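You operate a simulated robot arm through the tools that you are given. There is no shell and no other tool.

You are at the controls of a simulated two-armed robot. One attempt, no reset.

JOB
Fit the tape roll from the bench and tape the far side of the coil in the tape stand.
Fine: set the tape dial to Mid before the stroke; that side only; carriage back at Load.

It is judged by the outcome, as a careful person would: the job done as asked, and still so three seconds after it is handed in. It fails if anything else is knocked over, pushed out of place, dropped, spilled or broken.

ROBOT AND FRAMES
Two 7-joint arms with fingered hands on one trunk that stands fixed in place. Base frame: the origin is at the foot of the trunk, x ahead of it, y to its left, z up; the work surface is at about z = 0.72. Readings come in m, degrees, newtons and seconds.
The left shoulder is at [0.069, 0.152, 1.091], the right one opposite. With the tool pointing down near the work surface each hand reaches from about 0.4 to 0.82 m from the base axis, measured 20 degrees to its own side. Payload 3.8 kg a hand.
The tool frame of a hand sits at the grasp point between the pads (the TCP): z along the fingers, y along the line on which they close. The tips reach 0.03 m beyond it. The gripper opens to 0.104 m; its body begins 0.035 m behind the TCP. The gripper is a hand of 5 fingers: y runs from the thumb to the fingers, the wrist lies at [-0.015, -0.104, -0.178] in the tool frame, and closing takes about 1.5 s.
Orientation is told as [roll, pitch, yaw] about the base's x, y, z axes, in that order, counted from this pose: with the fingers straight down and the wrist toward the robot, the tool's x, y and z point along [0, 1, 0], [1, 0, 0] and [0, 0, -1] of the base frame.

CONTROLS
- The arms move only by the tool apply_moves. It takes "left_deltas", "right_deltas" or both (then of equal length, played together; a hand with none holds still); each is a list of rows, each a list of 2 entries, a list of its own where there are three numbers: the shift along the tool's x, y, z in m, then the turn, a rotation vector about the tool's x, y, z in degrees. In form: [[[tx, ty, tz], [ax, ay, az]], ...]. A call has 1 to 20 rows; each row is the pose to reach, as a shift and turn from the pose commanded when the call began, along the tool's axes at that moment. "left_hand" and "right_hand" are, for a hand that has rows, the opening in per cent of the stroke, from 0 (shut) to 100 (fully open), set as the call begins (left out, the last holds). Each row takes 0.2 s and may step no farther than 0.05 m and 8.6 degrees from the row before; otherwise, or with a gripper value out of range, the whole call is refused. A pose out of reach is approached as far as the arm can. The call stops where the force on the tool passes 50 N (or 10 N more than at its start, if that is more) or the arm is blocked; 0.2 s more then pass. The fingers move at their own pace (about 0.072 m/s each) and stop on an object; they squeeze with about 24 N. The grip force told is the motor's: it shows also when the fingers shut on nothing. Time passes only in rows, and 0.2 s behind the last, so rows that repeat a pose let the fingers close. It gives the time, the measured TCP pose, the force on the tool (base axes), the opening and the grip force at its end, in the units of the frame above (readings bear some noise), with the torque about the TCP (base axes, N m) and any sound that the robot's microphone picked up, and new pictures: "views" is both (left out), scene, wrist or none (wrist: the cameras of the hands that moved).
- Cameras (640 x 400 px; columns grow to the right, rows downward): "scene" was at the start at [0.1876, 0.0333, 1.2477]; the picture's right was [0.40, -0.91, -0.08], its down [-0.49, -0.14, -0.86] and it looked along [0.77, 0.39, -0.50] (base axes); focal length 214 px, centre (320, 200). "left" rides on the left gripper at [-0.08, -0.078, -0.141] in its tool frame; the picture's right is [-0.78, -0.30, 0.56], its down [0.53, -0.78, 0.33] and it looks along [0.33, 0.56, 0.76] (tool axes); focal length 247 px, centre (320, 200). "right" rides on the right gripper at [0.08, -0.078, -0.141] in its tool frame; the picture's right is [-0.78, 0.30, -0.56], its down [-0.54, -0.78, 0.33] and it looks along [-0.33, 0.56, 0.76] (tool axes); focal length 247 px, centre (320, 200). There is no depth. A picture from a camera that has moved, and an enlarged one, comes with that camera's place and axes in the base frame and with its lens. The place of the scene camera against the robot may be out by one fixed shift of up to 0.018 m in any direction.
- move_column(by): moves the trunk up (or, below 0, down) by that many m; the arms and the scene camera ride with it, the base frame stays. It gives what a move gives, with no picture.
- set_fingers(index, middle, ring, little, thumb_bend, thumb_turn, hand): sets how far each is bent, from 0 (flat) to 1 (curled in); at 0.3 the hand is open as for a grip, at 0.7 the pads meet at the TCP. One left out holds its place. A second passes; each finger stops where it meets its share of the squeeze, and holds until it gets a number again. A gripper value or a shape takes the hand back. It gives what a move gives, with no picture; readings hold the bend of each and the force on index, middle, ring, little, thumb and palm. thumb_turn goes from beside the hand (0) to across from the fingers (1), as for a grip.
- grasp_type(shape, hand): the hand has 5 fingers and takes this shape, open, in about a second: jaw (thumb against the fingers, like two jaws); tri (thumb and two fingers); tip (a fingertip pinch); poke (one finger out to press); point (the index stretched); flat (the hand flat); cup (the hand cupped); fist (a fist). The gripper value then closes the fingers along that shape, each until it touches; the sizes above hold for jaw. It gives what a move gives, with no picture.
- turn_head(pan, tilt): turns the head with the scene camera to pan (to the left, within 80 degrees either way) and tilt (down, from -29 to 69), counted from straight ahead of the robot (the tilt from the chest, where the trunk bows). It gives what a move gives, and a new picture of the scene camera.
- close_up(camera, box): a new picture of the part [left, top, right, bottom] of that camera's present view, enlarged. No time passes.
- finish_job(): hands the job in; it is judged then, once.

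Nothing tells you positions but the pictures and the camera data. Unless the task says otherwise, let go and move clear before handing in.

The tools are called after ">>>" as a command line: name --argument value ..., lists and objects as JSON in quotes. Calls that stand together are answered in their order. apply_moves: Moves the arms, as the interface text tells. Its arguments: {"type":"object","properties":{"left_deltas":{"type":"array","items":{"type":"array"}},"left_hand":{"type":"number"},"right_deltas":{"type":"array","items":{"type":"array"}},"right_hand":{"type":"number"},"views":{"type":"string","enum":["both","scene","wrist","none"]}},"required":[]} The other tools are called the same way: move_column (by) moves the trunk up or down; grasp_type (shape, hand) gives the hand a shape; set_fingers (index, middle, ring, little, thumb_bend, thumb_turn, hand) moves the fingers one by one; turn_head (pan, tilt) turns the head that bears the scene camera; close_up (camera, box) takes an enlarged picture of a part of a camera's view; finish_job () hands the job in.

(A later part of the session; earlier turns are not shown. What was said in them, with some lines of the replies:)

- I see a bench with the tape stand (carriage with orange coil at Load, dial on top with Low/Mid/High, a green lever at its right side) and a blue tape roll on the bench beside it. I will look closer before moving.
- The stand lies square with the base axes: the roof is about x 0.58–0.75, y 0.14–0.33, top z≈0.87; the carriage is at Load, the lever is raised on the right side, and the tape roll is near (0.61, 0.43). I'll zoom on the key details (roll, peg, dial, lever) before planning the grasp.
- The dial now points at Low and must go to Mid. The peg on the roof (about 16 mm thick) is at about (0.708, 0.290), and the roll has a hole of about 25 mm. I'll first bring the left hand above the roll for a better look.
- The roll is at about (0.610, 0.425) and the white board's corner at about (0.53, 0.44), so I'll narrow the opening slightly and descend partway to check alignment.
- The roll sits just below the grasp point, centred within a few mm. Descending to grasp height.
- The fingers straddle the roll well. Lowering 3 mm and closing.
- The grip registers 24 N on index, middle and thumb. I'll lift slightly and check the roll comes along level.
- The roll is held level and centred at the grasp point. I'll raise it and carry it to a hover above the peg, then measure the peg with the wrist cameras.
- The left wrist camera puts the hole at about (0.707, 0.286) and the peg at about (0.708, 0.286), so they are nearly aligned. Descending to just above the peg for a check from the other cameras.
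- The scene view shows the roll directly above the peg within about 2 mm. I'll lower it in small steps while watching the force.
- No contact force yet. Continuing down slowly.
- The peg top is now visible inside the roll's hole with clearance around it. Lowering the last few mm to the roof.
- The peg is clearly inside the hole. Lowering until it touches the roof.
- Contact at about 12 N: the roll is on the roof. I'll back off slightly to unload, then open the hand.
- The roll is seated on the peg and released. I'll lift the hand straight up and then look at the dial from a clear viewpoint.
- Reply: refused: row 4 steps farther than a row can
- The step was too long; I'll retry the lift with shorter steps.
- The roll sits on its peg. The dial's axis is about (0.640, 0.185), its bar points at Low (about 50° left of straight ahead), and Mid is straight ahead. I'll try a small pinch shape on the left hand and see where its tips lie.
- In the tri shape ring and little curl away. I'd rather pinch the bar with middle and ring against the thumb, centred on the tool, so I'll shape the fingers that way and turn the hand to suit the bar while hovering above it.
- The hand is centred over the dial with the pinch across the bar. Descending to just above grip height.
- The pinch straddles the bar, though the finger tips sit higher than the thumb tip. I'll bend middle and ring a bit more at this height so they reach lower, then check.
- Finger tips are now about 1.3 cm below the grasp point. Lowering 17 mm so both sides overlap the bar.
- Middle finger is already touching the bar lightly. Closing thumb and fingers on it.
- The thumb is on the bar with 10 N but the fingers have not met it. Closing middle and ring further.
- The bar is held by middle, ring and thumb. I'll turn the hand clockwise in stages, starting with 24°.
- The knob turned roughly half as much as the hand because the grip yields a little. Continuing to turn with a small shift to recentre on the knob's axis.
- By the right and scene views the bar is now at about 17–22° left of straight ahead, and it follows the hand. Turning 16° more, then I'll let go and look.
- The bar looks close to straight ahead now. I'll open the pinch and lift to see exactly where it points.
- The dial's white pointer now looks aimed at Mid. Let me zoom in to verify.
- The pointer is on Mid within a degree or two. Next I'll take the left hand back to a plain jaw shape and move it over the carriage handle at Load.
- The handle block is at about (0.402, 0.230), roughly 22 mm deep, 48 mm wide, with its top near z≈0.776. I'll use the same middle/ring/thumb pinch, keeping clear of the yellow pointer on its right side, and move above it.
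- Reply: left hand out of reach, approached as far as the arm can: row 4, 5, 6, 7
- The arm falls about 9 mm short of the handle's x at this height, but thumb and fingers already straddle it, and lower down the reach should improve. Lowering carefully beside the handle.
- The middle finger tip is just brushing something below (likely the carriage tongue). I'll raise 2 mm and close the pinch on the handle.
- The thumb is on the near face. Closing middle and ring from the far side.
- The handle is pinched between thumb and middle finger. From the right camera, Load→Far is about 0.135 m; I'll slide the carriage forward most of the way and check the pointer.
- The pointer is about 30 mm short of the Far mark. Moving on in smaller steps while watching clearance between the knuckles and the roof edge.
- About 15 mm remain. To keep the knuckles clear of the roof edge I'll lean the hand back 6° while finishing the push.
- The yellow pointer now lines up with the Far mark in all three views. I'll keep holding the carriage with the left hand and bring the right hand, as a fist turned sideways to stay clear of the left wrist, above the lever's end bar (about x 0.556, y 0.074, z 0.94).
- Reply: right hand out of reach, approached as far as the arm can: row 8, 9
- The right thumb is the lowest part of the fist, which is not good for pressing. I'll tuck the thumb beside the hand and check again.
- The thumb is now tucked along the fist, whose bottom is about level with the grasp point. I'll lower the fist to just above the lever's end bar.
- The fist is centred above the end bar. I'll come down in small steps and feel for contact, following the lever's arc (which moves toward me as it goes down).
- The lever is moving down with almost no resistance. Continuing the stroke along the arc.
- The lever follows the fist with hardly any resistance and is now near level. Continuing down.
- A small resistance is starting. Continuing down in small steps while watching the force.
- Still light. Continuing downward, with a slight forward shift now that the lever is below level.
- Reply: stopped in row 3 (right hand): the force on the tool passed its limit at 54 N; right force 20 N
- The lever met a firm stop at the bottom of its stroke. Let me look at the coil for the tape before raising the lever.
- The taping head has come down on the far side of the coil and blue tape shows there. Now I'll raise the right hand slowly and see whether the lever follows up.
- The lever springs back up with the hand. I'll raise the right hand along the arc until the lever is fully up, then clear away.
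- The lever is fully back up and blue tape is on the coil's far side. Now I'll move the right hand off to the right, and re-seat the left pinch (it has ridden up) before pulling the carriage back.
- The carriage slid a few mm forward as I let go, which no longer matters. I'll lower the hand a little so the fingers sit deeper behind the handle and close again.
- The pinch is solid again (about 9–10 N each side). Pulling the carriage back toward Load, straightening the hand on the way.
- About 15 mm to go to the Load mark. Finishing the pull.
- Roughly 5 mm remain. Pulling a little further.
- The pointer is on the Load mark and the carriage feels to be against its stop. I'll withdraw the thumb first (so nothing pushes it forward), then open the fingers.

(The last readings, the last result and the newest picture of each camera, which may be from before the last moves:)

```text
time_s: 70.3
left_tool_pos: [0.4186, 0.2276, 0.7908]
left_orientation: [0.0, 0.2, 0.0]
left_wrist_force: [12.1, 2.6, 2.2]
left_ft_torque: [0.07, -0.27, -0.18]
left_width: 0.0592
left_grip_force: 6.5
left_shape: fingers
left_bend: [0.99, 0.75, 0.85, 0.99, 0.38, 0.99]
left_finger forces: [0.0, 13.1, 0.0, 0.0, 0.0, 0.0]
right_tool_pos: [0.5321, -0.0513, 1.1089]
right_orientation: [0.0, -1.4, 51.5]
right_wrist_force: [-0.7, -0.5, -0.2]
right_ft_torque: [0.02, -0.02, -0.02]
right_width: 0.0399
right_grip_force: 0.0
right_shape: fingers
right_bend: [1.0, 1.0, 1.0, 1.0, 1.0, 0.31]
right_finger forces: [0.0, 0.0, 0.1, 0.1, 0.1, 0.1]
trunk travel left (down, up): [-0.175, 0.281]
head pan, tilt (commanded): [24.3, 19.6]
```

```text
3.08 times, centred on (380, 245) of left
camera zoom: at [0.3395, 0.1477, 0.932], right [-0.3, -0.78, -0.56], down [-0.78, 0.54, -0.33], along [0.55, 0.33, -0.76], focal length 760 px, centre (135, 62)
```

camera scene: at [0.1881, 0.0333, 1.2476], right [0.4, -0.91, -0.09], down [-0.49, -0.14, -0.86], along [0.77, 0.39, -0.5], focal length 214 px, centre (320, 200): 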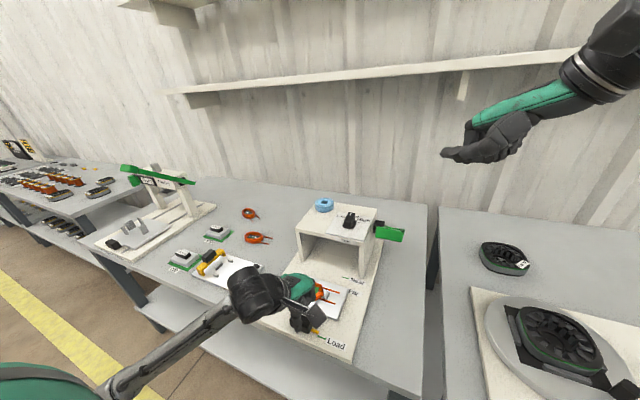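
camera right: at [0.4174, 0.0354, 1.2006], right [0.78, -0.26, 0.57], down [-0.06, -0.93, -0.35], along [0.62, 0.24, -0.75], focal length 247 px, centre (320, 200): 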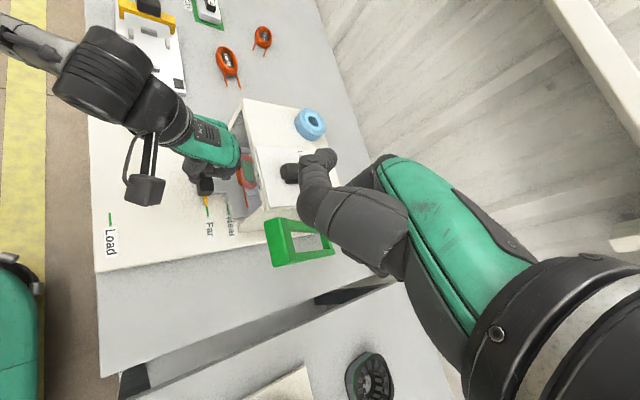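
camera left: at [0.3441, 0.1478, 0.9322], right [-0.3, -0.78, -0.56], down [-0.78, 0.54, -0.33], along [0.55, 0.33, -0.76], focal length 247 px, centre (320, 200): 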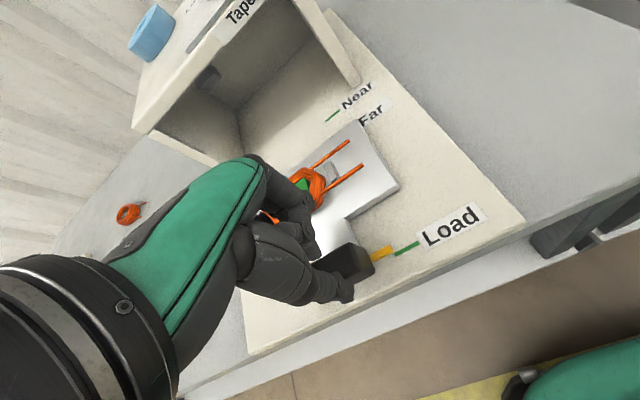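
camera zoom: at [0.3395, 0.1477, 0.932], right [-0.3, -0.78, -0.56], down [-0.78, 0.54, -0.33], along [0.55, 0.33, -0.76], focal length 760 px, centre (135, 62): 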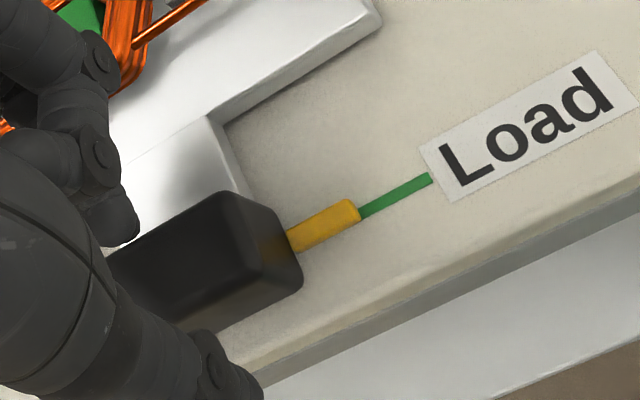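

The carriage stays on Load. Opening the fingers just enough to clear the handle, then lifting straight up.

>>> set_fingers --hand "left" --middle 0.58 --ring 0.58

>>> apply_moves --left_deltas '[[[0, 0, -0.01], [0, 0, 0]], [[0, 0, -0.025], [0, 0, 0]], [[0, 0, -0.045], [0, 0, 0]], [[0, 0, -0.045], [0, 0, 0]]]'

>>> close_up --camera "left" --box '[260, 130, 480, 310]'

>>> close_up --camera "scene" --box '[270, 250, 370, 350]'

```text
time_s: 71.3
left_tool_pos: [0.4161, 0.2264, 0.7912]
left_orientation: [0.0, 0.2, 0.0]
left_wrist_force: [-0.5, 0.5, 0.6]
left_ft_torque: [-0.01, -0.02, -0.04]
left_width: 0.0592
left_grip_force: 0.1
left_shape: fingers
left_bend: [0.99, 0.57, 0.57, 0.99, 0.38, 0.99]
left_finger forces: [0.0, 0.0, 0.1, 0.0, 0.0, 0.0]
right_tool_pos: [0.5328, -0.0496, 1.1089]
right_orientation: [0.0, -1.3, 51.5]
right_wrist_force: [-0.7, 0.7, 0.2]
right_ft_torque: [0.01, -0.01, 0.0]
right_width: 0.0404
right_grip_force: 0.0
right_shape: fingers
right_bend: [1.0, 1.0, 1.0, 1.0, 1.0, 0.31]
right_finger forces: [0.0, 0.1, 0.0, 0.1, 0.1, 0.0]
trunk travel left (down, up): [-0.175, 0.281]
head pan, tilt (commanded): [24.3, 19.6]
```

```text
time_s: 72.3
left_tool_pos: [0.4161, 0.228, 0.8346]
left_orientation: [0.1, 0.2, 0.1]
left_wrist_force: [0.3, 1.1, 0.0]
left_ft_torque: [-0.02, -0.01, -0.03]
left_width: 0.0592
left_grip_force: 0.1
left_shape: fingers
left_bend: [0.99, 0.57, 0.57, 0.99, 0.38, 0.99]
left_finger forces: [0.0, 0.0, 0.1, 0.0, 0.1, 0.0]
right_tool_pos: [0.5324, -0.0512, 1.1093]
right_orientation: [0.0, -1.4, 51.5]
right_wrist_force: [-0.1, 0.2, -0.2]
right_ft_torque: [0.0, 0.01, -0.02]
right_width: 0.0403
right_grip_force: 0.1
right_shape: fingers
right_bend: [1.0, 1.0, 1.0, 1.0, 1.0, 0.31]
right_finger forces: [0.0, 0.0, 0.1, 0.1, 0.0, 0.0]
trunk travel left (down, up): [-0.175, 0.281]
head pan, tilt (commanded): [24.3, 19.6]
camera scene: at [0.1875, 0.0333, 1.2477], right [0.4, -0.91, -0.08], down [-0.49, -0.14, -0.86], along [0.77, 0.39, -0.5], focal length 214 px, centre (320, 200)
camera left: at [0.3387, 0.1483, 0.976], right [-0.3, -0.78, -0.56], down [-0.78, 0.54, -0.33], along [0.55, 0.33, -0.76], focal length 247 px, centre (320, 200)
```

scene: 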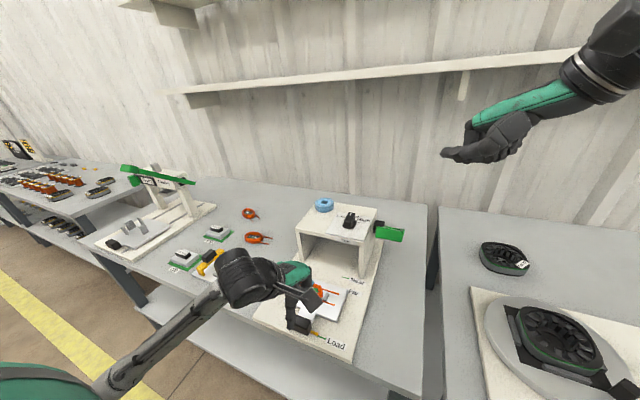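
left: 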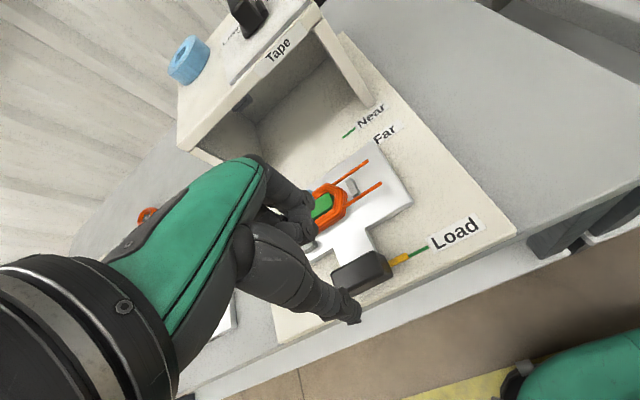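

```text
2.22 times, centred on (370, 220) of left
camera zoom: at [0.3387, 0.1483, 0.976], right [-0.3, -0.78, -0.56], down [-0.78, 0.54, -0.33], along [0.55, 0.33, -0.76], focal length 549 px, centre (209, 156)
```

zoom: 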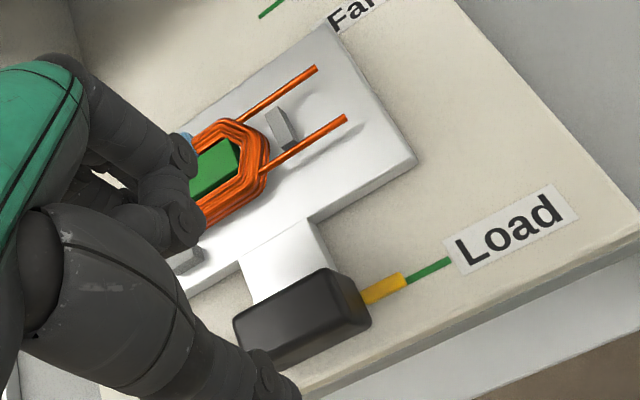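

```text
4.00 times, centred on (320, 300) of scene
camera zoom: at [0.1875, 0.0333, 1.2477], right [0.4, -0.91, -0.08], down [-0.49, -0.14, -0.86], along [0.77, 0.39, -0.5], focal length 858 px, centre (320, -200)
```

zoom: 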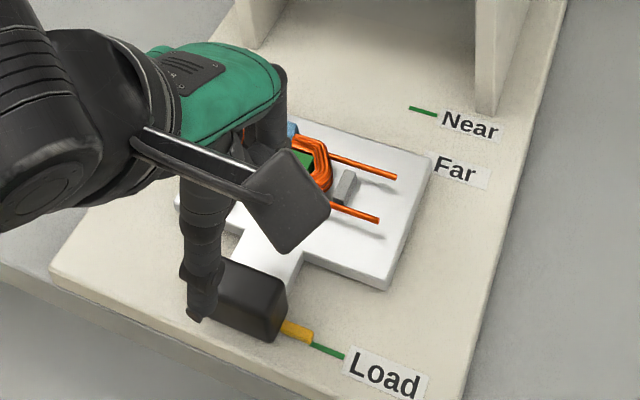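

Released and clear of the handle, with the pointer on Load and blue tape on the far side. I'll lift the left hand well away for a full check.

>>> apply_moves --left_deltas '[[[0, 0, -0.04], [0, 0, 0]], [[0, 0, -0.085], [0, 0, 0]], [[0, 0, -0.13], [0, 0, 0]], [[0.03, 0, -0.165], [0, 0, 0]], [[0.07, 0, -0.19], [0, 0, 0]], [[0.115, 0, -0.2], [0, 0, 0]], [[0.14, 0, -0.2], [0, 0, 0]], [[0.14, 0, -0.2], [0, 0, 0]]]'

>>> close_up --camera "scene" --box '[250, 180, 430, 360]'

>>> close_up --camera "scene" --box '[270, 265, 370, 355]'

>>> close_up --camera "left" --box '[330, 100, 560, 320]'

```text
time_s: 74.1
left_tool_pos: [0.4169, 0.3685, 1.0381]
left_orientation: [-0.1, 0.1, -0.1]
left_wrist_force: [-0.5, 0.0, 0.6]
left_ft_torque: [-0.01, 0.01, 0.0]
left_width: 0.0593
left_grip_force: 0.1
left_shape: fingers
left_bend: [0.99, 0.57, 0.57, 0.99, 0.38, 0.99]
left_finger forces: [0.0, 0.1, 0.0, 0.0, 0.0, 0.1]
left hand out of reach, approached as far as the arm can: row 1, 2
right_tool_pos: [0.5319, -0.0514, 1.1082]
right_orientation: [0.0, -1.4, 51.4]
right_wrist_force: [-0.2, 1.5, 0.1]
right_ft_torque: [0.0, 0.05, 0.02]
right_width: 0.0403
right_grip_force: 0.1
right_shape: fingers
right_bend: [1.0, 1.0, 1.0, 1.0, 1.0, 0.31]
right_finger forces: [0.1, 0.0, 0.0, 0.1, 0.0, 0.0]
trunk travel left (down, up): [-0.175, 0.281]
head pan, tilt (commanded): [24.3, 19.6]
camera scene: at [0.1876, 0.033, 1.2477], right [0.4, -0.91, -0.09], down [-0.49, -0.14, -0.86], along [0.77, 0.39, -0.5], focal length 214 px, centre (320, 200)
camera left: at [0.3396, 0.2895, 1.1792], right [-0.3, -0.78, -0.56], down [-0.78, 0.54, -0.33], along [0.55, 0.33, -0.76], focal length 247 px, centre (320, 200)
```

scene: 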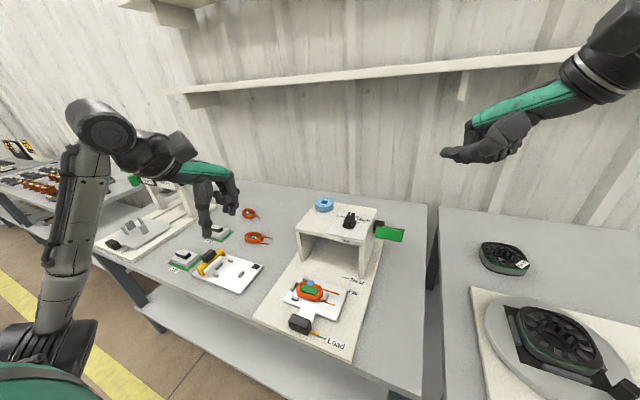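
left: 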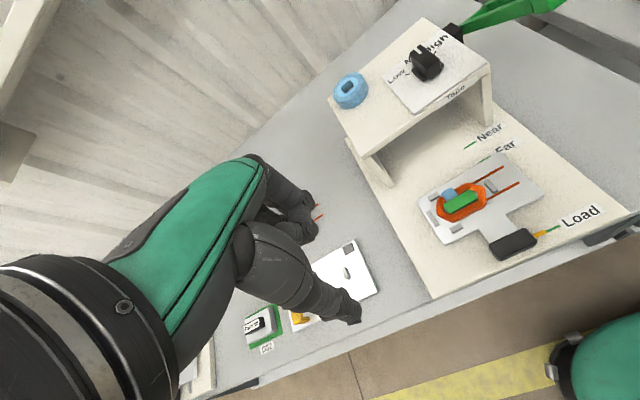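

```text
2.22 times, centred on (340, 270) of scene
camera zoom: at [0.1876, 0.033, 1.2477], right [0.4, -0.91, -0.09], down [-0.49, -0.14, -0.86], along [0.77, 0.39, -0.5], focal length 477 px, centre (276, 44)
```

zoom: 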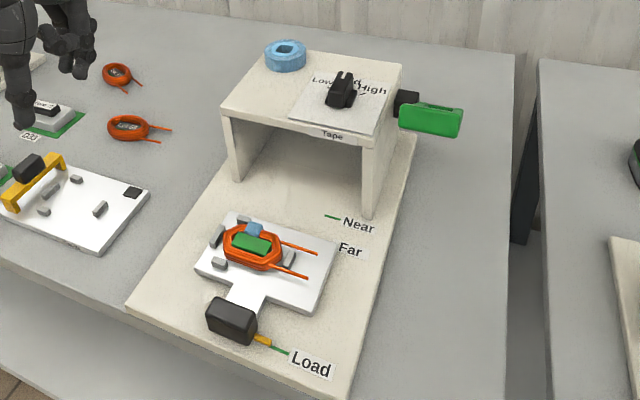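

```text
4.44 times, centred on (320, 310) of scene
camera zoom: at [0.1876, 0.033, 1.2477], right [0.4, -0.91, -0.09], down [-0.49, -0.14, -0.86], along [0.77, 0.39, -0.5], focal length 953 px, centre (320, -289)
```

zoom: 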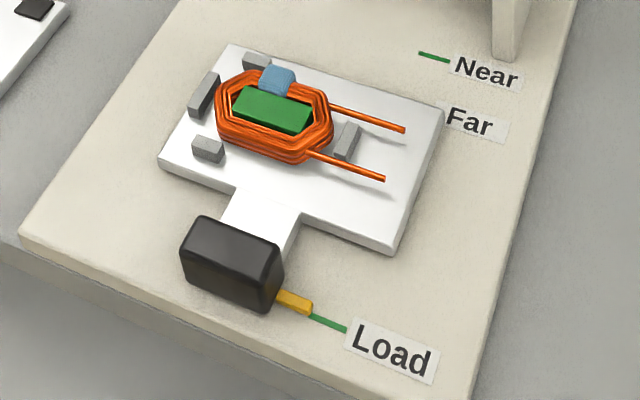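

```text
1.82 times, centred on (445, 210) of left
camera zoom: at [0.3396, 0.2895, 1.1792], right [-0.3, -0.78, -0.56], down [-0.78, 0.54, -0.33], along [0.55, 0.33, -0.76], focal length 449 px, centre (93, 182)
```

zoom: 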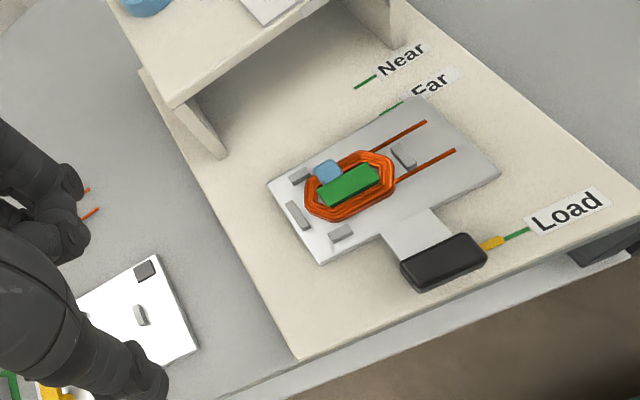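

Everything looks right: blue tape only on the coil's far side, the pointer on Load, the lever up and the roll on its peg. One last look at the dial and roll before handing in.

>>> close_up --camera "left" --box '[320, 10, 500, 130]'

>>> close_up --camera "scene" --box '[300, 190, 410, 260]'

```text
3.33 times, centred on (410, 70) of left
camera zoom: at [0.3396, 0.2895, 1.1792], right [-0.3, -0.78, -0.56], down [-0.78, 0.54, -0.33], along [0.55, 0.33, -0.76], focal length 823 px, centre (20, 633)
```

zoom: 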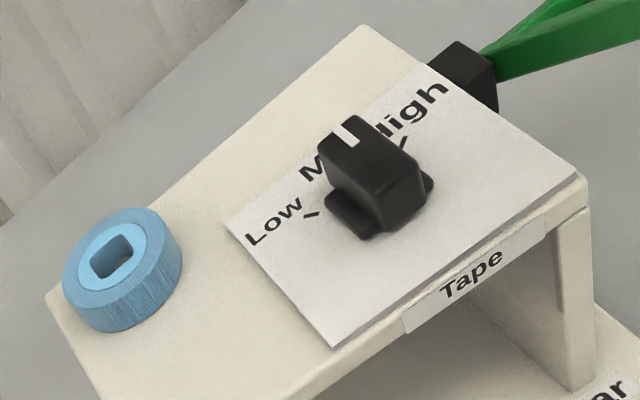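

```text
5.71 times, centred on (355, 225) of scene
camera zoom: at [0.1876, 0.033, 1.2477], right [0.4, -0.91, -0.09], down [-0.49, -0.14, -0.86], along [0.77, 0.39, -0.5], focal length 1226 px, centre (120, 57)
```

zoom: 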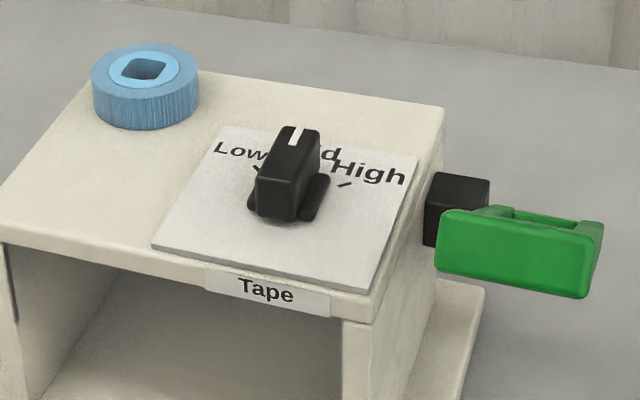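

The roll is flat on its peg, the dial is at Mid, the far side is taped, the carriage is at Load, and both hands are clear. Handing in.

>>> finish_job

```text
The job is handed in.
```

I fitted the tape roll on its peg and taped the far side of the coil. The last camera check before I handed in showed:

- **Tape roll:** it lies flat on the peg on top of the stand.
- **Dial:** I turned it from Low to Mid before the stroke, and it still points there to within about two degrees.
- **Tape:** I made one full lever stroke with the carriage at Far. Blue tape shows on the far side of the coil only.
- **Carriage:** it is back at Load, against its stop, with the pointer on the mark.
- **Lever and hands:** the lever is fully up again and both hands are clear of the stand.

After the stroke, the carriage slid a few millimetres past Far when I loosened my grip to re-seat it. The lever was already up, so nothing more was taped. I saw nothing else on the bench moved or knocked over.
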